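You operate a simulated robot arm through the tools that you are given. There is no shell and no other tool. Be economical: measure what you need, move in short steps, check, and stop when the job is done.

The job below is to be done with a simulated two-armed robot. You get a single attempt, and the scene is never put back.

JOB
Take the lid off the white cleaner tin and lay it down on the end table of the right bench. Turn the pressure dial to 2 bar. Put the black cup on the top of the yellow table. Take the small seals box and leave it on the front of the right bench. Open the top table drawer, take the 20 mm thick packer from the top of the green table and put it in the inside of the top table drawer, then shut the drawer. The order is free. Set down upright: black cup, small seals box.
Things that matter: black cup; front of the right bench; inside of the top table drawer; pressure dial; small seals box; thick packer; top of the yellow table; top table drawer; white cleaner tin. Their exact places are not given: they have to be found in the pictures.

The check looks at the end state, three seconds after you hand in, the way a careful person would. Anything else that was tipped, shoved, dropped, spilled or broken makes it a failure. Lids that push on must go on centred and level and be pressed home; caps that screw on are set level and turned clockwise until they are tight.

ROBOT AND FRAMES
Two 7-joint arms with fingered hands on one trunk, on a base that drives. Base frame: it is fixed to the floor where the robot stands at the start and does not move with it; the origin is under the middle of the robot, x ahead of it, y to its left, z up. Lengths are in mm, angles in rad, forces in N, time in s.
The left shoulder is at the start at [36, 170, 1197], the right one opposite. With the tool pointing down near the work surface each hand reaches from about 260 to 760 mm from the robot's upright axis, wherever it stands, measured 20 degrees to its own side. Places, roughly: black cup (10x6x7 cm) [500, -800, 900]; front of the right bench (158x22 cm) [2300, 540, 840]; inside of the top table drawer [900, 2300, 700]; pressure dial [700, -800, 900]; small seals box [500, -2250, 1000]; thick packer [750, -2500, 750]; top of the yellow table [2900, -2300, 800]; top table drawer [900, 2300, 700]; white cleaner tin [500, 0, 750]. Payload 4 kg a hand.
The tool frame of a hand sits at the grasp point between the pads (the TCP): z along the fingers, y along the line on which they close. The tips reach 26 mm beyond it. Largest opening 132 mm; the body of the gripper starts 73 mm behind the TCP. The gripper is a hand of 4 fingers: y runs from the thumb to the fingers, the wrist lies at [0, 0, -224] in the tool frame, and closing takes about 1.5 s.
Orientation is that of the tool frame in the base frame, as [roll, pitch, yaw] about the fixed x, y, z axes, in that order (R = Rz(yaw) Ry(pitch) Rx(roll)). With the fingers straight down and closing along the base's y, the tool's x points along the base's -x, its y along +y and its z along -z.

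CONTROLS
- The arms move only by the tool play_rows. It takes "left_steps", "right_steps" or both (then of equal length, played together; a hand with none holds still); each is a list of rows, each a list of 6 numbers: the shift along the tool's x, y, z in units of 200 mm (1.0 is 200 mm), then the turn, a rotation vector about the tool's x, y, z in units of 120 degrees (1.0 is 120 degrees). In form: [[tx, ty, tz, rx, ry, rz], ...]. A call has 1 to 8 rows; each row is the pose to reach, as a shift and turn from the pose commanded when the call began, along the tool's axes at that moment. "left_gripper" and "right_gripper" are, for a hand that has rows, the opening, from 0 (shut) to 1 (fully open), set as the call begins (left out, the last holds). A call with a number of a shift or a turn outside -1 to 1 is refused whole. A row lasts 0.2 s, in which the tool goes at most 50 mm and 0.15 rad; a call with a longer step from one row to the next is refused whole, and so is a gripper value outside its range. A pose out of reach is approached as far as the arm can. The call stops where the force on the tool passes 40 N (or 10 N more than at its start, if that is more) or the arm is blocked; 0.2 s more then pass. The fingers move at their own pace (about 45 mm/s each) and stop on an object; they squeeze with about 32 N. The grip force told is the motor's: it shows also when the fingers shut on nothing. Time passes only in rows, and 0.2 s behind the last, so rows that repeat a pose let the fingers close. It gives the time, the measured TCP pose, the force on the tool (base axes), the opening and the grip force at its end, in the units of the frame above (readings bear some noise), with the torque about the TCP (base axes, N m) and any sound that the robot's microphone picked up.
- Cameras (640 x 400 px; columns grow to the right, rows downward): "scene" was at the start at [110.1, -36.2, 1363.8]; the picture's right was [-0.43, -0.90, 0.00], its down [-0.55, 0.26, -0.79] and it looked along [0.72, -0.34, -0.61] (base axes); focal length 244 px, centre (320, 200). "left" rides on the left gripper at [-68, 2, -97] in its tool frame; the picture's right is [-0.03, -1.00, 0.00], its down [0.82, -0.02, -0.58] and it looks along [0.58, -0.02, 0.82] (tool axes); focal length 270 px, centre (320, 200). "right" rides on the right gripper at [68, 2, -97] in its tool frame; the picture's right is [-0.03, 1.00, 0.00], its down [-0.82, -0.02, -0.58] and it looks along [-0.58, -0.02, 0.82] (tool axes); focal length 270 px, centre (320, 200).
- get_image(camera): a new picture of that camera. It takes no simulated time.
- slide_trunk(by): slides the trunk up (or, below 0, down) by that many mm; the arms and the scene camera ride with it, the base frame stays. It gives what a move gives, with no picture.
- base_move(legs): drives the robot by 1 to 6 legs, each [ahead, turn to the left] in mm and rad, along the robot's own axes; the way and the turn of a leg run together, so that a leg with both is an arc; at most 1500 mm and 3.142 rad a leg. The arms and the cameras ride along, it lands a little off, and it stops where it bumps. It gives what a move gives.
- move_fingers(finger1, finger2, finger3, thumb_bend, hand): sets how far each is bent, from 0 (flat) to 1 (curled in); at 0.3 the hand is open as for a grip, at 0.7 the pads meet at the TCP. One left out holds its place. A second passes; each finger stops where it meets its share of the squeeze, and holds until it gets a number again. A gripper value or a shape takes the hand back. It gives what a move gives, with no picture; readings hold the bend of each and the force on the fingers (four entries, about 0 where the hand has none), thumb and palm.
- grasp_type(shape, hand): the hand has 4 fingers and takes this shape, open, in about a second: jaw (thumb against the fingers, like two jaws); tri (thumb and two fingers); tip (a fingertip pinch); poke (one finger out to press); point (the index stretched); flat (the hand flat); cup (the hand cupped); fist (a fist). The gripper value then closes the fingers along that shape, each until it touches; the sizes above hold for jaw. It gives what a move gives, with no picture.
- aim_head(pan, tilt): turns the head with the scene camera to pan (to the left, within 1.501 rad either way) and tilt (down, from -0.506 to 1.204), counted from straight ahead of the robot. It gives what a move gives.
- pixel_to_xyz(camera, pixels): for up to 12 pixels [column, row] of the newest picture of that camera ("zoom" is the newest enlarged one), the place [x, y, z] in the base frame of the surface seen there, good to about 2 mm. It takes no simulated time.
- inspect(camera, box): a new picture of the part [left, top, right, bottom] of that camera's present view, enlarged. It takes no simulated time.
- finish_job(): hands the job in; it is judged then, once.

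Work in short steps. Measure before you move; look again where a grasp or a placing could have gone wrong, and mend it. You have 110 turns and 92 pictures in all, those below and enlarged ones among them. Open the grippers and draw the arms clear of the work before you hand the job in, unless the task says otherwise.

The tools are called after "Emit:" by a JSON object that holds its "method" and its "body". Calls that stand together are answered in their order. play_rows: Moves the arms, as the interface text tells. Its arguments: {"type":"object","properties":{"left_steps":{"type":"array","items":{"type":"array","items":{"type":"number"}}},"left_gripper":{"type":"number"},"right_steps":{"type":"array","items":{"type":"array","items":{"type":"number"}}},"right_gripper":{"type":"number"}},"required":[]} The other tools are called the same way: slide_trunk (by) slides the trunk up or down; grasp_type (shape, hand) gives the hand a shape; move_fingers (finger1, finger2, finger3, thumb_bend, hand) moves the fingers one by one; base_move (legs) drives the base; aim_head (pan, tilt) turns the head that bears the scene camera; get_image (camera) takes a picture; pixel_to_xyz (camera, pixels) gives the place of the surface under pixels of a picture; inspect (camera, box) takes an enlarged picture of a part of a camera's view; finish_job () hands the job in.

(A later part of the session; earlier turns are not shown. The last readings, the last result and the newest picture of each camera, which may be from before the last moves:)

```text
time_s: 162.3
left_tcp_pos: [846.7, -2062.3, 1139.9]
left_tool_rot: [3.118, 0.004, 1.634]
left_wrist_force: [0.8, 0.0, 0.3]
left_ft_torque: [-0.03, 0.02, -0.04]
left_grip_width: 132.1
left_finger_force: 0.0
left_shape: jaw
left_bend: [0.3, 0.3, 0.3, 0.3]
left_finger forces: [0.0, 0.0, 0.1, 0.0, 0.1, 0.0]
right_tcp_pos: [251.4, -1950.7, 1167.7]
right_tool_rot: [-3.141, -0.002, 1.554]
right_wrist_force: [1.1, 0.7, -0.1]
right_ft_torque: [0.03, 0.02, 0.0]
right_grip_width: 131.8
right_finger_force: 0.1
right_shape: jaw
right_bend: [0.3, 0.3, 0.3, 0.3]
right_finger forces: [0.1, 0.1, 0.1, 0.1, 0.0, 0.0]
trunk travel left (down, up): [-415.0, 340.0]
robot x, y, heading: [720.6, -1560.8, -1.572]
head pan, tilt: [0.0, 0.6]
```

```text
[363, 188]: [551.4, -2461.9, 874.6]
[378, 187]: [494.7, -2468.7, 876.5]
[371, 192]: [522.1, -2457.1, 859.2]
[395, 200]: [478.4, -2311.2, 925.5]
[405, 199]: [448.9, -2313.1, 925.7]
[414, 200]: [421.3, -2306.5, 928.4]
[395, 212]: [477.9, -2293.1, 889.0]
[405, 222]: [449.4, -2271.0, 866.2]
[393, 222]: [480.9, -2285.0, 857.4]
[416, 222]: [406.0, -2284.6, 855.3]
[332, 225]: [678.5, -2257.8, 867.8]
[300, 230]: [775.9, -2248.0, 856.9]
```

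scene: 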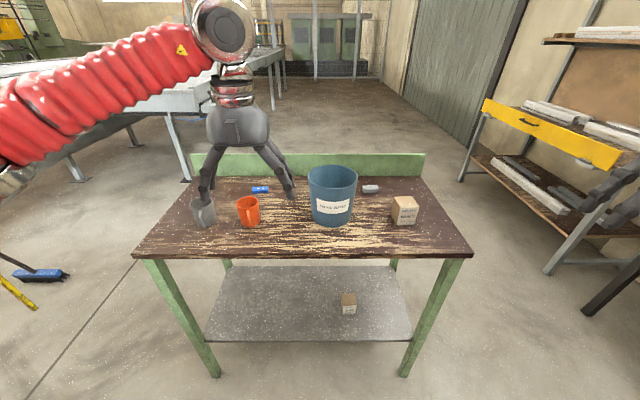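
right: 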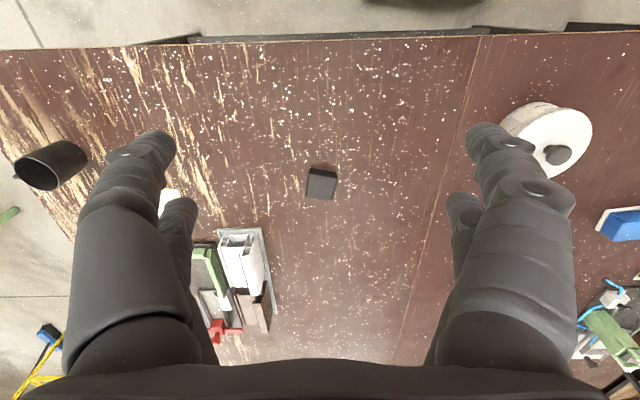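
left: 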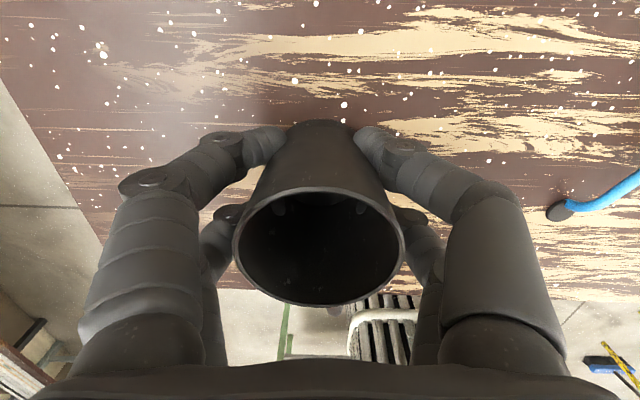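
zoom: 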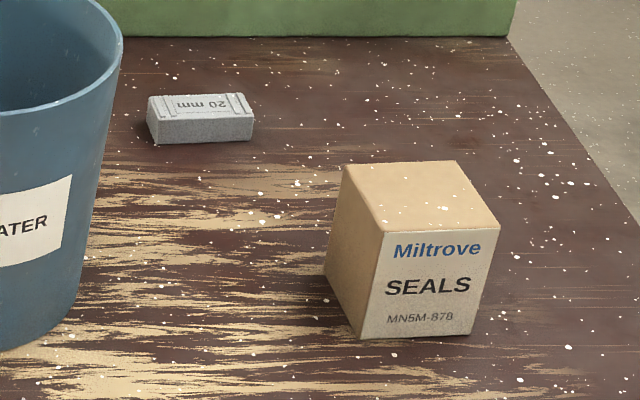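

The grey piece reads "20 mm", centre about (523,-2467), z 855–876; the seals box is about (447,-2300), top z 926. I drive closer and a bit to the right.

Emit:
{"method": "base_move", "body": {"legs": [[0, -0.34], [0, -0.34], [290, 0], [0, 0.34], [0, 0.34]]}}

Emit:
{"method": "aim_head", "body": {"pan": -0.05, "tilt": 0.9}}

Emit:
{"method": "get_image", "body": {"camera": "scene"}}

```text
time_s: 168.5
left_tcp_pos: [663.9, -2285.6, 1139.6]
left_tool_rot: [3.119, 0.004, 1.633]
left_wrist_force: [1.0, -0.1, -1.2]
left_ft_torque: [-0.01, 0.02, -0.01]
left_grip_width: 131.9
left_finger_force: 0.1
left_shape: jaw
left_bend: [0.3, 0.3, 0.3, 0.3]
left_finger forces: [0.0, 0.0, 0.1, 0.0, 0.0, 0.1]
right_tcp_pos: [68.3, -2173.8, 1166.4]
right_tool_rot: [3.141, -0.004, 1.552]
right_wrist_force: [-0.5, -0.4, -0.2]
right_ft_torque: [0.03, 0.03, 0.02]
right_grip_width: 131.9
right_finger_force: 0.0
right_shape: jaw
right_bend: [0.3, 0.3, 0.3, 0.3]
right_finger forces: [0.0, 0.1, 0.0, 0.1, 0.0, 0.1]
trunk travel left (down, up): [-415.0, 340.0]
robot x, y, heading: [521.4, -1784.0, -1.568]
head pan, tilt: [0.0, 0.6]
```

```text
time_s: 169.3
left_tcp_pos: [663.5, -2285.0, 1139.5]
left_tool_rot: [3.116, 0.006, 1.631]
left_wrist_force: [-0.7, 0.2, -0.5]
left_ft_torque: [-0.01, -0.03, 0.02]
left_grip_width: 132.0
left_finger_force: 0.0
left_shape: jaw
left_bend: [0.3, 0.3, 0.3, 0.3]
left_finger forces: [0.0, 0.0, 0.1, 0.1, 0.1, 0.0]
right_tcp_pos: [68.5, -2174.0, 1166.3]
right_tool_rot: [3.14, -0.001, 1.554]
right_wrist_force: [-0.1, -0.1, 0.2]
right_ft_torque: [-0.02, -0.01, -0.03]
right_grip_width: 132.2
right_finger_force: 0.1
right_shape: jaw
right_bend: [0.3, 0.3, 0.3, 0.3]
right_finger forces: [0.1, 0.0, 0.0, 0.0, 0.0, 0.0]
trunk travel left (down, up): [-415.0, 340.0]
robot x, y, heading: [523.7, -1780.5, -1.573]
head pan, tilt: [-0.051, 0.901]
```

```text
27 pictures are left
```

scene: 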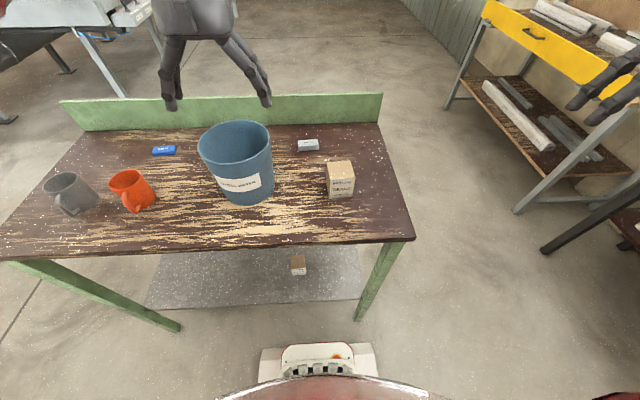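

I measure the packer, the back plate, bucket edge and seals box here.

Emit:
{"method": "inspect", "body": {"camera": "scene", "box": [260, 85, 400, 205]}}

Emit:
{"method": "pixel_to_xyz", "body": {"camera": "zoom", "pixels": [[175, 275], [280, 272], [280, 250], [180, 257], [230, 170], [230, 60], [40, 250], [308, 355], [355, 440], [425, 435], [410, 360], [370, 390]]}}

```text
3.33 times, centred on (330, 145) of scene
```

zoom: 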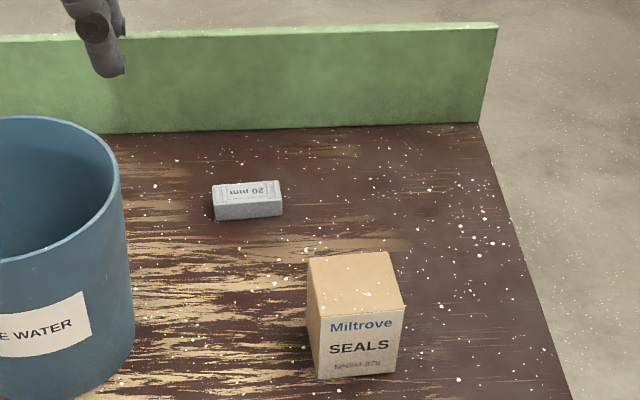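

```text
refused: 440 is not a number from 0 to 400
```

Emit:
{"method": "pixel_to_xyz", "body": {"camera": "zoom", "pixels": [[217, 203], [280, 198], [278, 184], [216, 190], [250, 120], [250, 32], [118, 180], [312, 262], [385, 258], [400, 308], [322, 312], [360, 350]]}}

```text
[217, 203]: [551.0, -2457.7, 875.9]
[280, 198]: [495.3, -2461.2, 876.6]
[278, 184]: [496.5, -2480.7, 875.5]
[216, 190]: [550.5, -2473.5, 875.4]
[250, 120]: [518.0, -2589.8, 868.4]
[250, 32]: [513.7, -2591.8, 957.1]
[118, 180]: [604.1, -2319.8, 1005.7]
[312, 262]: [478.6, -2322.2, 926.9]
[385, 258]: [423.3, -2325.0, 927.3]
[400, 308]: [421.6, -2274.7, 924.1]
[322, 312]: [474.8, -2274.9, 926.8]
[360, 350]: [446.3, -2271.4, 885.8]
```

Packer centre (523,-2469), top 876; back plate is 120 mm behind it. Left hand takes it with the fingers across its narrow side: I move over it while turning the hand.

Emit:
{"method": "play_rows", "body": {"left_steps": [[-0.109, -0.0946, 0, 0, 0, -0.07], [-0.218, -0.189, 0, 0, 0, -0.14], [-0.328, -0.284, 0, 0, 0, -0.21], [-0.4375, -0.378, 0, 0, 0, -0.28], [-0.547, -0.473, 0, 0, 0, -0.35], [-0.656, -0.568, 0, 0, 0, -0.42], [-0.766, -0.662, 0, 0, 0, -0.49], [-0.875, -0.757, 0, 0, 0, -0.56]], "left_gripper": 0.7}}

Emit:
{"method": "play_rows", "body": {"left_steps": [[0, 0, 0.2, 0, 0, -0.054], [0, 0, 0.4, 0, 0, -0.108], [0, 0, 0.6, 0, 0, -0.162], [0, 0, 0.8, 0, 0, -0.162]]}}

Emit:
{"method": "get_image", "body": {"camera": "left"}}

```text
time_s: 171.1
left_tcp_pos: [536.2, -2440.8, 1129.2]
left_tool_rot: [3.138, 0.024, 2.807]
left_wrist_force: [-0.2, -0.3, 0.1]
left_ft_torque: [0.02, 0.02, -0.04]
left_grip_width: 92.7
left_finger_force: 0.1
left_shape: jaw
left_bend: [0.67, 0.67, 0.67, 0.58]
left_finger forces: [0.0, 0.0, 0.1, 0.0, 0.0, 0.0]
left hand out of reach, approached as far as the arm can: row 7, 8
right_tcp_pos: [68.6, -2175.4, 1166.5]
right_tool_rot: [3.14, -0.004, 1.552]
right_wrist_force: [0.2, 0.5, -0.7]
right_ft_torque: [0.03, -0.02, 0.02]
right_grip_width: 132.0
right_finger_force: 0.0
right_shape: jaw
right_bend: [0.3, 0.3, 0.3, 0.3]
right_finger forces: [0.0, 0.0, 0.0, 0.0, 0.1, 0.1]
trunk travel left (down, up): [-415.0, 340.0]
robot x, y, heading: [524.1, -1784.2, -1.569]
head pan, tilt: [-0.051, 0.901]
```

```text
time_s: 172.1
left_tcp_pos: [541.3, -2441.7, 969.9]
left_tool_rot: [-3.138, 0.023, -3.139]
left_wrist_force: [-0.3, 0.0, -0.7]
left_ft_torque: [-0.01, -0.01, -0.02]
left_grip_width: 92.5
left_finger_force: 0.0
left_shape: jaw
left_bend: [0.67, 0.67, 0.67, 0.58]
left_finger forces: [0.0, 0.0, 0.1, 0.1, 0.0, 0.1]
right_tcp_pos: [68.7, -2174.0, 1165.8]
right_tool_rot: [3.14, -0.002, 1.551]
right_wrist_force: [0.5, -0.8, -0.1]
right_ft_torque: [-0.04, -0.01, -0.01]
right_grip_width: 132.0
right_finger_force: 0.1
right_shape: jaw
right_bend: [0.3, 0.3, 0.3, 0.3]
right_finger forces: [0.0, 0.1, 0.0, 0.0, 0.0, 0.1]
trunk travel left (down, up): [-415.0, 340.0]
robot x, y, heading: [523.7, -1784.0, -1.57]
head pan, tilt: [-0.051, 0.901]
```

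```text
25 pictures are left
```

left: 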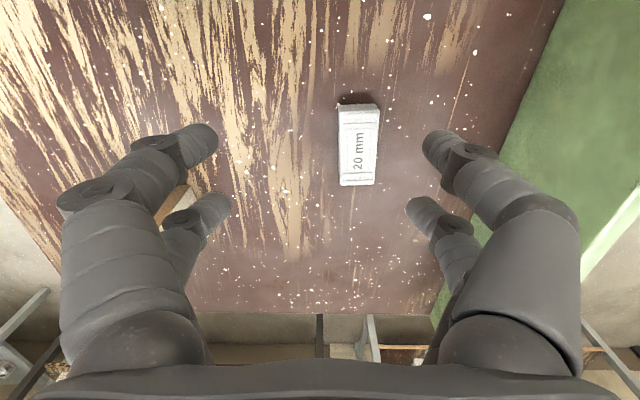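

The packer at (358,145) is close to centre. I shift 18/27 mm, lower to z 884 and close.

Emit:
{"method": "play_rows", "body": {"left_steps": [[0.09, -0.135, 0.1, 0, 0, 0], [0.09, -0.135, 0.25, 0, 0, 0], [0.09, -0.135, 0.37, 0, 0, 0], [0.09, -0.135, 0.43, 0, 0, 0], [0.09, -0.135, 0.43, 0, 0, 0]]}}

Emit:
{"method": "play_rows", "body": {"left_steps": [[0, 0, 0, 0, 0, 0], [0, 0, 0, 0, 0, 0], [0, 0, 0, 0, 0, 0], [0, 0, 0, 0, 0, 0], [0, 0, 0, 0, 0, 0], [0, 0, 0, 0, 0, 0], [0, 0, 0, 0, 0, 0], [0, 0, 0, 0, 0, 0]], "left_gripper": 0}}

Emit:
{"method": "get_image", "body": {"camera": "left"}}

```text
time_s: 173.3
left_tcp_pos: [525.5, -2452.8, 892.1]
left_tool_rot: [-3.137, 0.024, -3.139]
left_wrist_force: [-0.4, 0.6, 0.2]
left_ft_torque: [0.01, -0.05, 0.01]
left_grip_width: 92.7
left_finger_force: 0.0
left_shape: jaw
left_bend: [0.67, 0.67, 0.67, 0.58]
left_finger forces: [0.0, 0.0, 0.0, 0.1, 0.0, 0.0]
left hand out of reach, approached as far as the arm can: row 1, 2, 3, 4, 5
right_tcp_pos: [67.4, -2173.4, 1165.3]
right_tool_rot: [3.139, -0.003, 1.551]
right_wrist_force: [0.0, -0.9, 0.1]
right_ft_torque: [0.01, 0.0, -0.01]
right_grip_width: 131.9
right_finger_force: 0.1
right_shape: jaw
right_bend: [0.3, 0.3, 0.3, 0.3]
right_finger forces: [0.0, 0.0, 0.1, 0.0, 0.1, 0.0]
trunk travel left (down, up): [-415.0, 340.0]
robot x, y, heading: [524.6, -1782.3, -1.57]
head pan, tilt: [-0.051, 0.901]
```

```text
time_s: 175.1
left_tcp_pos: [525.0, -2454.0, 892.5]
left_tool_rot: [-3.137, 0.026, -3.139]
left_wrist_force: [0.3, 0.9, 0.0]
left_ft_torque: [0.0, -0.01, -0.02]
left_grip_width: 21.7
left_finger_force: 32.1
left_shape: jaw
left_bend: [0.73, 0.73, 0.73, 0.7]
left_finger forces: [28.7, 29.0, 28.6, 0.0, 29.1, 0.0]
right_tcp_pos: [68.8, -2173.2, 1166.2]
right_tool_rot: [3.14, -0.003, 1.55]
right_wrist_force: [-0.1, -0.1, 0.1]
right_ft_torque: [0.0, 0.01, -0.01]
right_grip_width: 131.8
right_finger_force: 0.0
right_shape: jaw
right_bend: [0.3, 0.3, 0.3, 0.3]
right_finger forces: [0.0, 0.0, 0.0, 0.0, 0.1, 0.0]
trunk travel left (down, up): [-415.0, 340.0]
robot x, y, heading: [525.6, -1782.9, -1.569]
head pan, tilt: [-0.051, 0.901]
```

```text
24 pictures are left
```

left: 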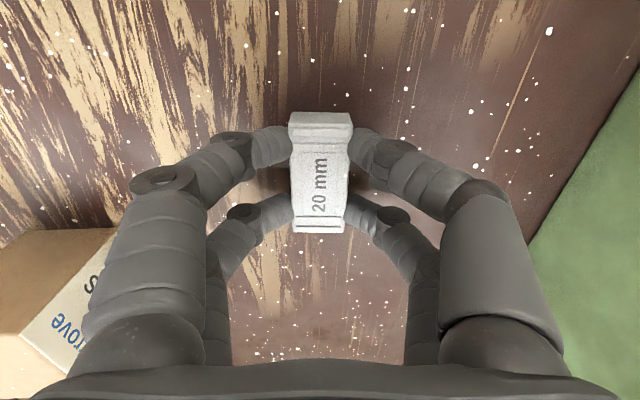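

The packer is held by all digits. I lift it straight up, then draw it back over the front and to the left.

Emit:
{"method": "play_rows", "body": {"left_steps": [[0, 0.0, -0.1, 0, 0, 0], [0, 0.05, -0.3, 0, 0, 0], [0, 0.1, -0.5, 0, 0, 0], [0, 0.15, -0.7, 0, 0, 0], [0, 0.2, -0.9, 0, 0, 0], [-0.1, 0.25, -1.0, 0, 0, 0]]}}

Emit:
{"method": "play_rows", "body": {"left_steps": [[-0.1, 0.1, -0.15, 0, 0, 0], [-0.2, 0.25, -0.3, 0, 0, 0], [-0.3, 0.45, -0.35, 0, 0, 0], [-0.4, 0.65, -0.35, 0, 0, 0], [-0.5, 0.83, -0.35, 0, 0, 0], [-0.6, 1.0, -0.35, 0, 0, 0]]}}

```text
time_s: 176.5
left_tcp_pos: [543.1, -2400.8, 1093.5]
left_tool_rot: [-3.139, 0.024, -3.137]
left_wrist_force: [0.1, -1.0, 0.2]
left_ft_torque: [-0.01, 0.03, 0.01]
left_grip_width: 21.8
left_finger_force: 31.7
left_shape: jaw
left_bend: [0.73, 0.73, 0.73, 0.7]
left_finger forces: [28.7, 28.9, 28.7, 0.0, 29.1, 0.1]
right_tcp_pos: [68.4, -2173.6, 1167.3]
right_tool_rot: [3.14, -0.002, 1.55]
right_wrist_force: [0.7, -0.1, 0.2]
right_ft_torque: [-0.01, 0.04, -0.01]
right_grip_width: 131.9
right_finger_force: 0.0
right_shape: jaw
right_bend: [0.3, 0.3, 0.3, 0.3]
right_finger forces: [0.0, 0.0, 0.0, 0.0, 0.1, 0.0]
trunk travel left (down, up): [-415.0, 340.0]
robot x, y, heading: [524.2, -1781.8, -1.577]
head pan, tilt: [-0.051, 0.901]
```

```text
time_s: 177.9
left_tcp_pos: [660.4, -2200.3, 1164.8]
left_tool_rot: [-3.139, 0.023, -3.14]
left_wrist_force: [-0.4, 0.9, -0.8]
left_ft_torque: [-0.02, 0.0, -0.02]
left_grip_width: 21.7
left_finger_force: 32.5
left_shape: jaw
left_bend: [0.73, 0.73, 0.73, 0.7]
left_finger forces: [28.8, 29.0, 28.6, 0.0, 29.1, 0.0]
right_tcp_pos: [68.7, -2172.5, 1167.1]
right_tool_rot: [3.139, -0.002, 1.551]
right_wrist_force: [1.0, -1.3, 0.8]
right_ft_torque: [0.01, -0.01, 0.01]
right_grip_width: 131.9
right_finger_force: 0.0
right_shape: jaw
right_bend: [0.3, 0.3, 0.3, 0.3]
right_finger forces: [0.0, 0.0, 0.0, 0.0, 0.0, 0.1]
trunk travel left (down, up): [-415.0, 340.0]
robot x, y, heading: [522.4, -1780.3, -1.577]
head pan, tilt: [-0.051, 0.901]
```

Now the right hand goes over the seals box, in two moves, then down to z 895.

Emit:
{"method": "play_rows", "body": {"right_steps": [[-0.04, 0.2, 0, 0, 0, 0], [-0.1, 0.4, 0, 0, 0, 0], [-0.15, 0.6, 0, 0, 0, 0], [-0.22, 0.8, 0, 0, 0, 0], [-0.3, 1.0, 0, 0, 0, 0]], "right_gripper": 1}}

Emit:
{"method": "play_rows", "body": {"right_steps": [[-0.05, 0.2, 0.05, 0, 0, 0], [-0.12, 0.4, 0.12, 0, 0, 0], [-0.2, 0.6, 0.2, 0, 0, 0], [-0.29, 0.8, 0.3, 0, 0, 0], [-0.37, 0.92, 0.45, 0, 0, 0], [-0.37, 0.92, 0.65, 0, 0, 0]]}}

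Emit:
{"method": "get_image", "body": {"camera": "right"}}

```text
time_s: 179.1
left_tcp_pos: [659.6, -2203.1, 1164.6]
left_tool_rot: [-3.14, 0.022, -3.139]
left_wrist_force: [-0.1, -0.6, 0.0]
left_ft_torque: [0.0, 0.02, -0.03]
left_grip_width: 21.8
left_finger_force: 32.0
left_shape: jaw
left_bend: [0.73, 0.73, 0.73, 0.7]
left_finger forces: [28.8, 29.0, 28.7, 0.0, 29.1, 0.1]
right_tcp_pos: [268.8, -2238.6, 1166.1]
right_tool_rot: [3.139, -0.002, 1.55]
right_wrist_force: [-0.5, 0.3, -0.2]
right_ft_torque: [-0.01, 0.0, -0.01]
right_grip_width: 132.0
right_finger_force: 0.1
right_shape: jaw
right_bend: [0.3, 0.3, 0.3, 0.3]
right_finger forces: [0.0, 0.0, 0.0, 0.0, 0.0, 0.0]
trunk travel left (down, up): [-415.0, 340.0]
robot x, y, heading: [523.6, -1784.0, -1.575]
head pan, tilt: [-0.051, 0.901]
```

```text
time_s: 180.5
left_tcp_pos: [660.1, -2200.4, 1164.8]
left_tool_rot: [-3.135, 0.022, -3.139]
left_wrist_force: [0.5, -0.6, 0.4]
left_ft_torque: [-0.04, 0.04, 0.02]
left_grip_width: 21.5
left_finger_force: 32.0
left_shape: jaw
left_bend: [0.73, 0.73, 0.73, 0.7]
left_finger forces: [28.9, 28.9, 28.7, 0.0, 29.2, 0.1]
right_tcp_pos: [393.1, -2282.6, 1045.1]
right_tool_rot: [3.138, 0.0, 1.551]
right_wrist_force: [-0.7, 0.1, 0.5]
right_ft_torque: [-0.03, -0.01, 0.0]
right_grip_width: 131.9
right_finger_force: 0.1
right_shape: jaw
right_bend: [0.3, 0.3, 0.3, 0.3]
right_finger forces: [0.0, 0.0, 0.1, 0.1, 0.0, 0.0]
right hand out of reach, approached as far as the arm can: row 4, 5, 6
trunk travel left (down, up): [-415.0, 340.0]
robot x, y, heading: [526.5, -1785.0, -1.578]
head pan, tilt: [-0.051, 0.901]
```

```text
23 pictures are left
```

right: 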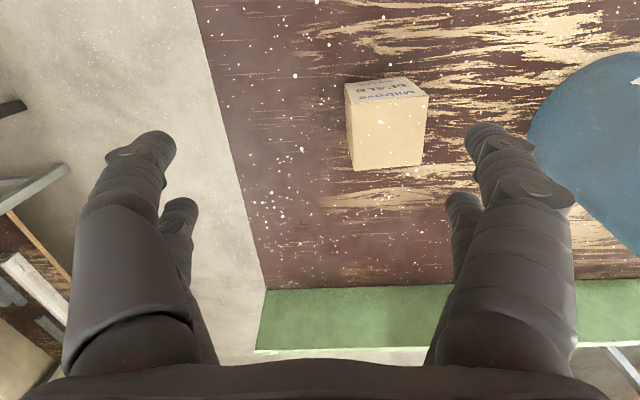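

The right hand can't cross further in. I turn the base 0.115 rad to the left, which swings it over the box.

Emit:
{"method": "base_move", "body": {"legs": [[0, 0.115]]}}

Emit:
{"method": "pixel_to_xyz", "body": {"camera": "right", "pixels": [[352, 163], [418, 158]]}}

```text
time_s: 181.5
left_tcp_pos: [707.1, -2182.1, 1164.5]
left_tool_rot: [-3.138, 0.022, -3.023]
left_wrist_force: [0.1, -0.3, 0.5]
left_ft_torque: [0.01, -0.01, 0.01]
left_grip_width: 21.9
left_finger_force: 31.8
left_shape: jaw
left_bend: [0.73, 0.73, 0.73, 0.7]
left_finger forces: [28.7, 28.9, 28.6, 0.0, 29.2, 0.1]
right_tcp_pos: [449.0, -2293.0, 1044.9]
right_tool_rot: [3.129, 0.004, 1.667]
right_wrist_force: [0.2, 1.2, 1.1]
right_ft_torque: [-0.04, 0.02, 0.02]
right_grip_width: 131.9
right_finger_force: 0.0
right_shape: jaw
right_bend: [0.3, 0.3, 0.3, 0.3]
right_finger forces: [0.0, 0.1, 0.0, 0.0, 0.0, 0.0]
trunk travel left (down, up): [-415.0, 340.0]
robot x, y, heading: [517.2, -1781.7, -1.455]
head pan, tilt: [-0.051, 0.901]
```

```text
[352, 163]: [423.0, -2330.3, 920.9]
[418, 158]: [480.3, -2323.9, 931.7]
```

The right hand is within 6 mm of the box centre. I lower it to z 895 and close.

Emit:
{"method": "play_rows", "body": {"right_steps": [[-0.03, 0, 0.2, 0, 0, 0], [-0.03, 0, 0.4, 0, 0, 0], [-0.03, 0, 0.6, 0, 0, 0], [-0.03, 0, 0.7, 0, 0, 0], [-0.03, 0, 0.75, 0, 0, 0]]}}

Emit:
{"method": "play_rows", "body": {"right_steps": [[0, 0, 0, 0, 0, 0], [0, 0, 0, 0, 0, 0], [0, 0, 0, 0, 0, 0], [0, 0, 0, 0, 0, 0], [0, 0, 0, 0, 0, 0], [0, 0, 0, 0, 0, 0], [0, 0, 0, 0, 0, 0], [0, 0, 0, 0, 0, 0]], "right_gripper": 0}}

Emit:
{"method": "get_image", "body": {"camera": "right"}}

```text
time_s: 182.7
left_tcp_pos: [707.0, -2183.8, 1166.0]
left_tool_rot: [-3.137, 0.023, -3.024]
left_wrist_force: [-1.1, 0.2, -1.2]
left_ft_torque: [0.01, 0.01, -0.04]
left_grip_width: 22.1
left_finger_force: 31.1
left_shape: jaw
left_bend: [0.73, 0.73, 0.73, 0.7]
left_finger forces: [28.9, 29.0, 28.7, 0.0, 29.1, 0.0]
right_tcp_pos: [417.7, -2284.1, 914.4]
right_tool_rot: [3.128, 0.006, 1.668]
right_wrist_force: [-0.4, 0.6, 0.5]
right_ft_torque: [0.02, -0.09, 0.02]
right_grip_width: 132.1
right_finger_force: 0.1
right_shape: jaw
right_bend: [0.3, 0.29, 0.3, 0.3]
right_finger forces: [0.0, 0.6, 0.0, 0.0, 0.0, 0.0]
right hand out of reach, approached as far as the arm can: row 1, 2, 3, 4, 5
trunk travel left (down, up): [-415.0, 340.0]
robot x, y, heading: [516.8, -1782.6, -1.459]
head pan, tilt: [-0.051, 0.901]
```

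```text
time_s: 184.5
left_tcp_pos: [708.6, -2182.7, 1164.4]
left_tool_rot: [-3.138, 0.021, -3.024]
left_wrist_force: [0.0, 0.1, 0.3]
left_ft_torque: [0.01, 0.01, 0.02]
left_grip_width: 21.8
left_finger_force: 32.4
left_shape: jaw
left_bend: [0.73, 0.73, 0.73, 0.7]
left_finger forces: [28.7, 29.0, 28.8, 0.1, 29.2, 0.1]
right_tcp_pos: [417.9, -2284.7, 914.2]
right_tool_rot: [3.128, 0.004, 1.668]
right_wrist_force: [-0.1, 0.4, -1.7]
right_ft_torque: [0.03, 0.0, 0.01]
right_grip_width: 8.8
right_finger_force: 16.5
right_shape: jaw
right_bend: [0.6, 0.73, 0.73, 0.7]
right_finger forces: [0.1, 14.9, 14.8, 0.0, 0.1, 0.1]
trunk travel left (down, up): [-415.0, 340.0]
robot x, y, heading: [516.3, -1781.4, -1.457]
head pan, tilt: [-0.051, 0.901]
```

```text
22 pictures are left
```

right: 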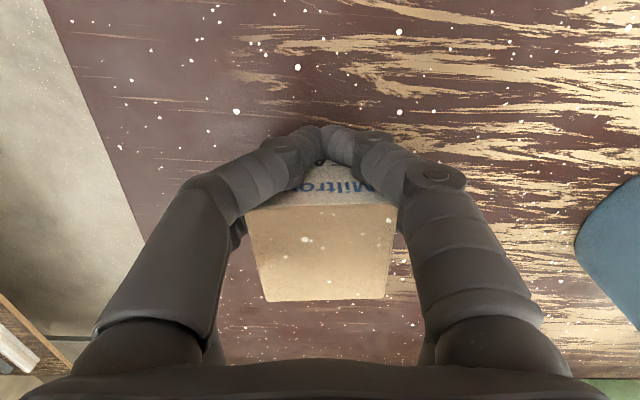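

The reach limit pulled the hand 30 mm sideways, so the grip is poor. I open, rise and turn the base more to the left.

Emit:
{"method": "play_rows", "body": {"right_steps": [[0, 0, 0, 0, 0, 0], [0, 0, 0, 0, 0, 0], [0, 0, 0, 0, 0, 0], [0, 0, 0, 0, 0, 0], [0, 0, 0, 0, 0, 0], [0, 0, 0, 0, 0, 0], [0, 0, 0, 0, 0, 0], [0, 0, -0.1, 0, 0, 0]], "right_gripper": 1}}

Emit:
{"method": "play_rows", "body": {"right_steps": [[0, 0, -0.2, 0, 0, 0], [0, 0, -0.4, 0, 0, 0], [0, -0.05, -0.6, 0, 0, 0]]}}

Emit:
{"method": "base_move", "body": {"legs": [[0, 0.14]]}}

Emit:
{"method": "get_image", "body": {"camera": "right"}}

```text
time_s: 186.3
left_tcp_pos: [707.5, -2182.4, 1165.3]
left_tool_rot: [-3.138, 0.023, -3.022]
left_wrist_force: [-0.1, 0.0, 0.0]
left_ft_torque: [0.01, -0.01, -0.01]
left_grip_width: 21.8
left_finger_force: 32.4
left_shape: jaw
left_bend: [0.73, 0.73, 0.73, 0.7]
left_finger forces: [28.9, 29.0, 28.7, 0.0, 29.2, 0.1]
right_tcp_pos: [417.7, -2285.0, 935.8]
right_tool_rot: [3.13, 0.002, 1.668]
right_wrist_force: [-0.1, -0.1, 0.2]
right_ft_torque: [-0.01, -0.03, 0.04]
right_grip_width: 131.9
right_finger_force: 0.1
right_shape: jaw
right_bend: [0.3, 0.3, 0.3, 0.3]
right_finger forces: [0.0, 0.0, 0.1, 0.0, 0.0, 0.0]
trunk travel left (down, up): [-415.0, 340.0]
robot x, y, heading: [514.1, -1784.9, -1.461]
head pan, tilt: [-0.051, 0.901]
```

```text
time_s: 187.1
left_tcp_pos: [707.3, -2181.1, 1167.1]
left_tool_rot: [-3.137, 0.023, -3.023]
left_wrist_force: [0.0, 0.0, -0.8]
left_ft_torque: [0.03, -0.01, 0.0]
left_grip_width: 21.7
left_finger_force: 32.3
left_shape: jaw
left_bend: [0.73, 0.73, 0.73, 0.7]
left_finger forces: [28.8, 29.0, 28.7, 0.0, 29.1, 0.0]
right_tcp_pos: [406.5, -2284.8, 1056.9]
right_tool_rot: [3.129, 0.004, 1.668]
right_wrist_force: [-0.8, 0.2, 0.3]
right_ft_torque: [-0.04, -0.01, 0.0]
right_grip_width: 131.9
right_finger_force: 0.1
right_shape: jaw
right_bend: [0.3, 0.3, 0.3, 0.3]
right_finger forces: [0.1, 0.1, 0.0, 0.0, 0.0, 0.0]
trunk travel left (down, up): [-415.0, 340.0]
robot x, y, heading: [513.4, -1780.9, -1.457]
head pan, tilt: [-0.051, 0.901]
```

```text
time_s: 188.1
left_tcp_pos: [760.9, -2150.9, 1165.1]
left_tool_rot: [-3.138, 0.022, -2.884]
left_wrist_force: [-0.4, -0.5, 0.1]
left_ft_torque: [0.01, 0.02, 0.03]
left_grip_width: 21.8
left_finger_force: 31.8
left_shape: jaw
left_bend: [0.73, 0.73, 0.73, 0.7]
left_finger forces: [28.8, 29.0, 28.7, 0.0, 29.0, 0.0]
right_tcp_pos: [478.8, -2294.8, 1055.9]
right_tool_rot: [3.129, 0.003, 1.809]
right_wrist_force: [0.2, 0.3, 0.6]
right_ft_torque: [0.03, 0.01, 0.0]
right_grip_width: 132.0
right_finger_force: 0.0
right_shape: jaw
right_bend: [0.3, 0.3, 0.3, 0.3]
right_finger forces: [0.1, 0.1, 0.0, 0.0, 0.1, 0.0]
trunk travel left (down, up): [-415.0, 340.0]
robot x, y, heading: [511.3, -1785.9, -1.312]
head pan, tilt: [-0.051, 0.901]
```

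```text
21 pictures are left
```

right: 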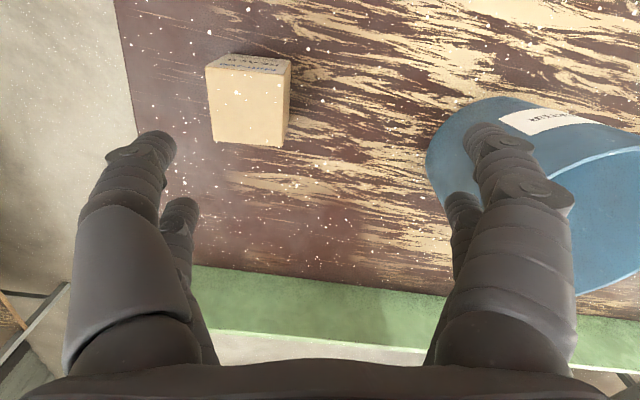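

I measure the box's top corners in this picture.

Emit:
{"method": "pixel_to_xyz", "body": {"camera": "right", "pixels": [[210, 74], [284, 80], [278, 141], [217, 136], [248, 106]]}}

```text
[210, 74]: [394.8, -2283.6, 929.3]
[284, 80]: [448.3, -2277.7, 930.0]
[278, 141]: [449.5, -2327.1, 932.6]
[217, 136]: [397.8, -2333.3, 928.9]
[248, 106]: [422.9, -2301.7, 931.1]
```

The box was drawn 27 mm to (423,-2305), still upright. I centre over it with matching angle and go down to z 897.

Emit:
{"method": "play_rows", "body": {"right_steps": [[0.01, -0.14, 0, 0, 0, 0.03], [0.016, -0.283, 0.05, 0, 0, 0.062], [0.016, -0.283, 0.25, 0, 0, 0.062], [0.016, -0.283, 0.45, 0, 0, 0.062], [0.016, -0.283, 0.65, 0, 0, 0.062], [0.016, -0.283, 0.76, 0, 0, 0.062], [0.016, -0.283, 0.795, 0, 0, 0.062]]}}

Emit:
{"method": "play_rows", "body": {"right_steps": [[0, 0, 0, 0, 0, 0], [0, 0, 0, 0, 0, 0], [0, 0, 0, 0, 0, 0], [0, 0, 0, 0, 0, 0], [0, 0, 0, 0, 0, 0], [0, 0, 0, 0, 0, 0], [0, 0, 0, 0, 0, 0], [0, 0, 0, 0, 0, 0]], "right_gripper": 0}}

Emit:
{"method": "play_rows", "body": {"right_steps": [[0, 0, -0.15, 0, 0, 0], [0, 0, -0.4, 0, 0, 0], [0, 0, -0.65, 0, 0, 0], [0, 0, -0.9, 0, 0, 0]]}}

Emit:
{"method": "get_image", "body": {"camera": "right"}}

```text
time_s: 189.7
left_tcp_pos: [761.1, -2149.1, 1164.8]
left_tool_rot: [-3.138, 0.021, -2.883]
left_wrist_force: [-0.2, -0.3, 0.3]
left_ft_torque: [-0.04, -0.02, 0.0]
left_grip_width: 21.9
left_finger_force: 32.6
left_shape: jaw
left_bend: [0.73, 0.73, 0.73, 0.7]
left_finger forces: [28.8, 29.1, 28.7, 0.0, 29.2, 0.0]
right_tcp_pos: [425.0, -2305.1, 895.9]
right_tool_rot: [3.129, 0.0, 1.677]
right_wrist_force: [-0.8, -0.7, -0.6]
right_ft_torque: [0.03, -0.01, 0.01]
right_grip_width: 132.2
right_finger_force: 0.0
right_shape: jaw
right_bend: [0.3, 0.3, 0.3, 0.3]
right_finger forces: [0.0, 0.1, 0.0, 0.1, 0.0, 0.0]
trunk travel left (down, up): [-415.0, 340.0]
robot x, y, heading: [507.6, -1784.3, -1.315]
head pan, tilt: [-0.051, 0.901]
```

```text
time_s: 191.5
left_tcp_pos: [761.5, -2151.0, 1164.7]
left_tool_rot: [-3.137, 0.023, -2.883]
left_wrist_force: [-0.6, -0.4, -0.3]
left_ft_torque: [0.0, 0.02, 0.01]
left_grip_width: 21.8
left_finger_force: 31.9
left_shape: jaw
left_bend: [0.73, 0.73, 0.73, 0.7]
left_finger forces: [28.8, 29.0, 28.7, 0.0, 29.1, 0.0]
right_tcp_pos: [422.9, -2305.6, 896.5]
right_tool_rot: [3.129, 0.003, 1.679]
right_wrist_force: [-0.6, 0.1, 0.1]
right_ft_torque: [-0.03, 0.01, 0.0]
right_grip_width: 52.4
right_finger_force: 32.0
right_shape: jaw
right_bend: [0.73, 0.73, 0.73, 0.7]
right_finger forces: [29.1, 29.1, 28.9, 0.0, 29.2, 0.0]
trunk travel left (down, up): [-415.0, 340.0]
robot x, y, heading: [507.3, -1783.2, -1.312]
head pan, tilt: [-0.051, 0.901]
```

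```text
time_s: 192.5
left_tcp_pos: [762.1, -2149.8, 1165.6]
left_tool_rot: [-3.134, 0.023, -2.883]
left_wrist_force: [-0.1, 0.0, -0.4]
left_ft_torque: [-0.02, -0.01, 0.0]
left_grip_width: 21.7
left_finger_force: 31.9
left_shape: jaw
left_bend: [0.73, 0.73, 0.73, 0.7]
left_finger forces: [28.8, 29.0, 28.7, 0.0, 29.0, 0.0]
right_tcp_pos: [421.7, -2305.0, 1076.5]
right_tool_rot: [3.13, 0.0, 1.679]
right_wrist_force: [-0.1, 0.8, -0.4]
right_ft_torque: [-0.01, 0.02, -0.01]
right_grip_width: 52.2
right_finger_force: 32.0
right_shape: jaw
right_bend: [0.73, 0.73, 0.73, 0.7]
right_finger forces: [29.1, 29.1, 28.9, 0.1, 29.3, 0.0]
trunk travel left (down, up): [-415.0, 340.0]
robot x, y, heading: [508.0, -1782.7, -1.313]
head pan, tilt: [-0.051, 0.901]
```

```text
20 pictures are left
```

right: 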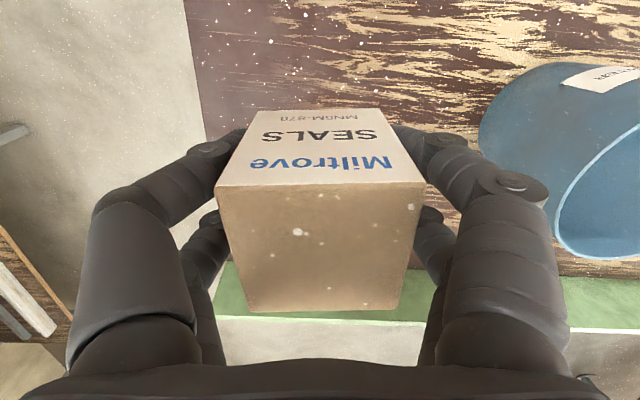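

Seals box is firmly held and upright. I raise it, back away from the table, and turn right in small legs to head out.

Emit:
{"method": "play_rows", "body": {"right_steps": [[0, 0, -0.2, 0, 0, 0], [0, 0, -0.4, 0, 0, 0]]}}

Emit:
{"method": "base_move", "body": {"legs": [[-200, 0], [0, -0.3], [0, -0.3], [0, -0.3], [0, -0.3], [0, -0.3]]}}

```text
time_s: 193.1
left_tcp_pos: [761.4, -2150.1, 1165.9]
left_tool_rot: [-3.139, 0.023, -2.882]
left_wrist_force: [1.2, -0.5, 0.5]
left_ft_torque: [0.0, 0.01, 0.0]
left_grip_width: 21.8
left_finger_force: 32.1
left_shape: jaw
left_bend: [0.73, 0.73, 0.73, 0.7]
left_finger forces: [28.9, 29.0, 28.8, 0.0, 29.1, 0.0]
right_tcp_pos: [419.0, -2304.6, 1156.1]
right_tool_rot: [3.13, 0.0, 1.679]
right_wrist_force: [-1.2, -0.9, -0.4]
right_ft_torque: [0.0, 0.02, -0.01]
right_grip_width: 52.5
right_finger_force: 32.0
right_shape: jaw
right_bend: [0.73, 0.73, 0.73, 0.7]
right_finger forces: [29.2, 29.2, 29.0, 0.1, 29.4, 0.0]
trunk travel left (down, up): [-415.0, 340.0]
robot x, y, heading: [506.2, -1780.5, -1.311]
head pan, tilt: [-0.051, 0.901]
```

```text
time_s: 198.2
left_tcp_pos: [279.7, -1993.4, 1167.3]
left_tool_rot: [-3.136, 0.027, 2.388]
left_wrist_force: [-0.7, 0.1, 0.0]
left_ft_torque: [-0.06, -0.07, -0.04]
left_grip_width: 21.1
left_finger_force: 32.1
left_shape: jaw
left_bend: [0.73, 0.73, 0.73, 0.7]
left_finger forces: [29.1, 29.4, 29.1, 0.0, 29.4, 0.0]
right_tcp_pos: [-32.6, -1786.1, 1157.2]
right_tool_rot: [3.122, 0.001, 0.667]
right_wrist_force: [-0.3, 0.4, -1.5]
right_ft_torque: [-0.08, -0.07, -0.02]
right_grip_width: 51.9
right_finger_force: 31.8
right_shape: jaw
right_bend: [0.73, 0.73, 0.73, 0.7]
right_finger forces: [31.4, 31.5, 31.3, 0.0, 31.5, 0.0]
trunk travel left (down, up): [-415.0, 340.0]
robot x, y, heading: [499.1, -1627.1, -2.331]
head pan, tilt: [-0.051, 0.901]
stopped in leg 5: the robot was blocked; the commanded pose is now the measured one
```

It stopped at heading -2.33 as before; I continue with smaller legs, then drive out.

Emit:
{"method": "base_move", "body": {"legs": [[0, -0.2], [0, -0.2], [0, -0.2], [0, -0.2]]}}

Emit:
{"method": "base_move", "body": {"legs": [[680, 0]]}}

Emit:
{"method": "base_move", "body": {"legs": [[0, -0.2], [0, -0.2], [0, -0.2], [0, -0.2]]}}

Emit:
{"method": "base_move", "body": {"legs": [[0, -0.2], [0, -0.2], [0, -0.2], [0, -0.2]]}}

```text
time_s: 202.1
left_tcp_pos: [80.7, -1720.9, 1169.2]
left_tool_rot: [-3.137, 0.027, 1.588]
left_wrist_force: [-0.4, 1.8, -0.9]
left_ft_torque: [-0.12, 0.0, -0.03]
left_grip_width: 21.3
left_finger_force: 31.5
left_shape: jaw
left_bend: [0.73, 0.73, 0.73, 0.7]
left_finger forces: [29.1, 29.3, 29.1, 0.0, 29.3, 0.1]
right_tcp_pos: [15.2, -1353.0, 1156.9]
right_tool_rot: [3.123, 0.005, -0.131]
right_wrist_force: [-0.1, 1.0, -1.9]
right_ft_torque: [-0.11, 0.0, 0.0]
right_grip_width: 51.3
right_finger_force: 31.7
right_shape: jaw
right_bend: [0.73, 0.73, 0.73, 0.7]
right_finger forces: [31.5, 31.5, 31.6, 0.0, 31.6, 0.0]
trunk travel left (down, up): [-415.0, 340.0]
robot x, y, heading: [500.9, -1666.3, -3.105]
head pan, tilt: [-0.051, 0.901]
stopped in leg 4: the robot was blocked; the commanded pose is now the measured one
```

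```text
time_s: 205.8
left_tcp_pos: [-595.0, -1754.3, 1168.3]
left_tool_rot: [-3.137, 0.021, 1.594]
left_wrist_force: [0.2, 0.5, 0.6]
left_ft_torque: [0.01, -0.03, 0.03]
left_grip_width: 21.3
left_finger_force: 31.7
left_shape: jaw
left_bend: [0.73, 0.73, 0.73, 0.7]
left_finger forces: [29.1, 29.3, 29.1, 0.0, 29.4, 0.0]
right_tcp_pos: [-664.1, -1386.2, 1159.8]
right_tool_rot: [3.13, 0.006, -0.126]
right_wrist_force: [-0.2, -0.1, -0.6]
right_ft_torque: [0.01, 0.01, 0.01]
right_grip_width: 51.5
right_finger_force: 32.4
right_shape: jaw
right_bend: [0.73, 0.73, 0.73, 0.7]
right_finger forces: [31.5, 31.6, 31.6, 0.1, 31.5, 0.0]
trunk travel left (down, up): [-415.0, 340.0]
robot x, y, heading: [-175.9, -1692.2, -3.103]
head pan, tilt: [-0.051, 0.901]
```

```text
time_s: 209.2
left_tcp_pos: [-508.2, -1435.7, 1168.0]
left_tool_rot: [-3.136, 0.025, 0.796]
left_wrist_force: [1.1, -0.1, 0.6]
left_ft_torque: [0.03, 0.06, -0.01]
left_grip_width: 21.3
left_finger_force: 32.2
left_shape: jaw
left_bend: [0.73, 0.73, 0.73, 0.7]
left_finger forces: [28.5, 28.9, 28.6, 0.0, 28.8, 0.0]
right_tcp_pos: [-292.0, -1129.7, 1161.2]
right_tool_rot: [3.126, 0.007, -0.925]
right_wrist_force: [1.5, 0.4, -1.2]
right_ft_torque: [0.01, 0.03, 0.03]
right_grip_width: 51.1
right_finger_force: 31.9
right_shape: jaw
right_bend: [0.73, 0.73, 0.73, 0.7]
right_finger forces: [31.1, 31.3, 31.3, 0.0, 31.3, 0.0]
trunk travel left (down, up): [-415.0, 340.0]
robot x, y, heading: [-202.9, -1726.4, 2.387]
head pan, tilt: [-0.051, 0.901]
```

```text
time_s: 213.1
left_tcp_pos: [-201.2, -1304.1, 1169.8]
left_tool_rot: [-3.138, 0.029, -0.006]
left_wrist_force: [1.6, 0.5, -0.6]
left_ft_torque: [0.04, 0.08, 0.05]
left_grip_width: 21.1
left_finger_force: 32.5
left_shape: jaw
left_bend: [0.73, 0.73, 0.73, 0.7]
left_finger forces: [29.0, 29.2, 29.0, 0.1, 29.2, 0.1]
right_tcp_pos: [169.3, -1249.0, 1159.2]
right_tool_rot: [3.123, 0.005, -1.728]
right_wrist_force: [1.1, 0.5, -1.7]
right_ft_torque: [0.02, 0.13, 0.03]
right_grip_width: 51.5
right_finger_force: 32.3
right_shape: jaw
right_bend: [0.73, 0.73, 0.74, 0.7]
right_finger forces: [31.4, 31.5, 31.6, 0.0, 31.4, 0.1]
trunk travel left (down, up): [-415.0, 340.0]
robot x, y, heading: [-246.8, -1727.6, 1.603]
head pan, tilt: [-0.051, 0.901]
stopped in leg 4: the robot was blocked; the commanded pose is now the measured one
```

Now facing north at (-247,-1728). I drive up the end aisle and look ahead midway.

Emit:
{"method": "base_move", "body": {"legs": [[0, -0.06], [1450, 0]]}}

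Emit:
{"method": "aim_head", "body": {"pan": -0.15, "tilt": 0.55}}

Emit:
{"method": "get_image", "body": {"camera": "scene"}}

```text
time_s: 220.7
left_tcp_pos: [-141.6, 136.8, 1170.6]
left_tool_rot: [-3.139, 0.023, -0.074]
left_wrist_force: [-0.5, 1.0, -0.2]
left_ft_torque: [0.01, 0.0, 0.03]
left_grip_width: 21.0
left_finger_force: 32.3
left_shape: jaw
left_bend: [0.73, 0.73, 0.73, 0.7]
left_finger forces: [29.0, 29.1, 29.1, 0.1, 29.0, 0.0]
right_tcp_pos: [231.2, 167.4, 1163.0]
right_tool_rot: [3.128, 0.007, -1.792]
right_wrist_force: [-0.3, -0.3, 0.1]
right_ft_torque: [0.02, 0.03, -0.04]
right_grip_width: 51.2
right_finger_force: 32.4
right_shape: jaw
right_bend: [0.73, 0.73, 0.74, 0.7]
right_finger forces: [31.3, 31.5, 31.4, 0.0, 31.3, 0.0]
trunk travel left (down, up): [-415.0, 340.0]
robot x, y, heading: [-211.5, -285.8, 1.542]
head pan, tilt: [-0.051, 0.901]
```

```text
time_s: 221.6
left_tcp_pos: [-141.9, 136.9, 1170.0]
left_tool_rot: [-3.138, 0.022, -0.074]
left_wrist_force: [0.9, 0.8, 0.1]
left_ft_torque: [0.01, 0.02, 0.01]
left_grip_width: 20.9
left_finger_force: 32.3
left_shape: jaw
left_bend: [0.73, 0.73, 0.73, 0.7]
left_finger forces: [29.0, 29.0, 29.0, 0.0, 29.1, 0.0]
right_tcp_pos: [230.8, 168.4, 1162.7]
right_tool_rot: [3.129, 0.007, -1.794]
right_wrist_force: [-0.5, -0.3, -1.4]
right_ft_torque: [0.0, 0.01, 0.02]
right_grip_width: 51.2
right_finger_force: 31.9
right_shape: jaw
right_bend: [0.73, 0.73, 0.74, 0.7]
right_finger forces: [31.3, 31.5, 31.5, 0.0, 31.4, 0.1]
trunk travel left (down, up): [-415.0, 340.0]
robot x, y, heading: [-211.8, -281.4, 1.544]
head pan, tilt: [-0.15, 0.55]
```

```text
19 pictures are left
```

scene: 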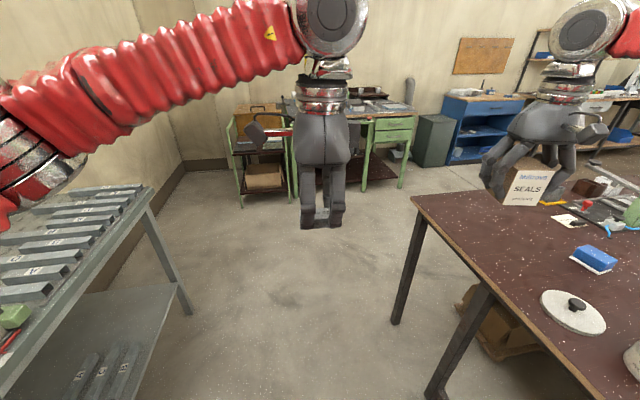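

Path ahead is clear; the drawer table stands at (350,130) with drawers at (390,130). I drive on north, then turn right in small legs.

Emit:
{"method": "base_move", "body": {"legs": [[1450, 0], [0, -0.2], [0, -0.2], [0, -0.2]]}}

Emit:
{"method": "base_move", "body": {"legs": [[0, -0.2], [0, -0.2], [0, -0.2], [0, -0.2]]}}

Emit:
{"method": "aim_head", "body": {"pan": 0.0, "tilt": 0.35}}

Emit:
{"method": "get_image", "body": {"camera": "scene"}}

```text
time_s: 231.0
left_tcp_pos: [119.9, 1471.1, 1170.9]
left_tool_rot: [-3.138, 0.022, -0.672]
left_wrist_force: [0.7, 0.1, -0.3]
left_ft_torque: [-0.01, 0.05, 0.01]
left_grip_width: 20.7
left_finger_force: 31.9
left_shape: jaw
left_bend: [0.73, 0.73, 0.73, 0.7]
left_finger forces: [28.5, 28.9, 28.6, 0.1, 28.8, 0.0]
right_tcp_pos: [444.4, 1286.2, 1163.3]
right_tool_rot: [3.127, 0.008, -2.39]
right_wrist_force: [-0.4, -0.9, -1.5]
right_ft_torque: [-0.01, -0.02, 0.01]
right_grip_width: 51.2
right_finger_force: 32.1
right_shape: jaw
right_bend: [0.73, 0.73, 0.74, 0.7]
right_finger forces: [31.0, 31.3, 31.4, 0.1, 31.0, 0.0]
trunk travel left (down, up): [-415.0, 340.0]
robot x, y, heading: [-195.8, 1183.6, 0.946]
head pan, tilt: [-0.15, 0.55]
```

```text
time_s: 234.6
left_tcp_pos: [239.1, 1158.1, 1171.5]
left_tool_rot: [-3.138, 0.027, -1.46]
left_wrist_force: [0.4, -0.9, -0.4]
left_ft_torque: [0.04, 0.0, 0.0]
left_grip_width: 20.9
left_finger_force: 32.2
left_shape: jaw
left_bend: [0.73, 0.73, 0.73, 0.7]
left_finger forces: [28.8, 29.0, 29.0, 0.0, 28.9, 0.0]
right_tcp_pos: [337.4, 796.9, 1161.8]
right_tool_rot: [3.127, 0.007, 3.103]
right_wrist_force: [0.3, -0.9, -1.1]
right_ft_torque: [0.06, 0.03, -0.02]
right_grip_width: 51.0
right_finger_force: 32.2
right_shape: jaw
right_bend: [0.73, 0.73, 0.74, 0.7]
right_finger forces: [30.7, 31.0, 31.0, 0.0, 30.8, 0.1]
trunk travel left (down, up): [-415.0, 340.0]
robot x, y, heading: [-198.4, 1227.1, 0.13]
head pan, tilt: [-0.15, 0.55]
stopped in leg 4: the robot was blocked; the commanded pose is now the measured one
```

```text
time_s: 235.4
left_tcp_pos: [238.5, 1160.0, 1172.3]
left_tool_rot: [-3.137, 0.025, -1.46]
left_wrist_force: [-0.2, 0.2, 0.3]
left_ft_torque: [0.03, 0.01, -0.02]
left_grip_width: 20.6
left_finger_force: 32.3
left_shape: jaw
left_bend: [0.73, 0.73, 0.73, 0.7]
left_finger forces: [28.7, 29.0, 28.9, 0.0, 28.9, 0.0]
right_tcp_pos: [335.9, 799.1, 1164.0]
right_tool_rot: [3.128, 0.01, 3.103]
right_wrist_force: [0.3, 0.2, -1.7]
right_ft_torque: [0.01, 0.02, -0.01]
right_grip_width: 51.3
right_finger_force: 32.0
right_shape: jaw
right_bend: [0.73, 0.73, 0.74, 0.7]
right_finger forces: [30.6, 30.9, 30.9, 0.0, 30.8, 0.0]
trunk travel left (down, up): [-415.0, 340.0]
robot x, y, heading: [-198.3, 1227.4, 0.138]
head pan, tilt: [0.0, 0.351]
```

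```text
18 pictures are left
```

scene: 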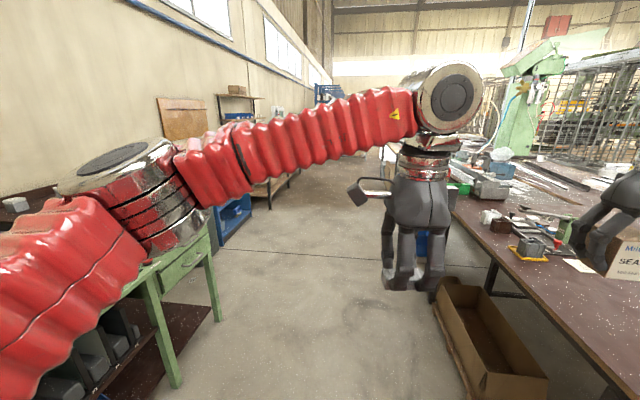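

A cardboard carton stands on the floor by the bench at (480,330). I measure it and the drawer stack at (185,265).

Emit:
{"method": "pixel_to_xyz", "body": {"camera": "scene", "pixels": [[437, 318], [470, 395], [440, 285], [545, 375], [485, 298], [183, 265], [205, 240], [220, 318], [178, 385], [510, 205], [460, 205], [240, 240]]}}

```text
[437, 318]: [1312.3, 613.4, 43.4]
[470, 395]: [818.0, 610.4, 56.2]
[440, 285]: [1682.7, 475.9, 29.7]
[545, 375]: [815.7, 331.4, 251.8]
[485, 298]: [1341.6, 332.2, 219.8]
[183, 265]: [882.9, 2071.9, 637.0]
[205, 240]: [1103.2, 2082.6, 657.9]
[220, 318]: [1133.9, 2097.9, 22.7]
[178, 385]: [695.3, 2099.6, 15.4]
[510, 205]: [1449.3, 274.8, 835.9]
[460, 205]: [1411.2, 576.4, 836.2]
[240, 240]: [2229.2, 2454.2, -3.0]
```

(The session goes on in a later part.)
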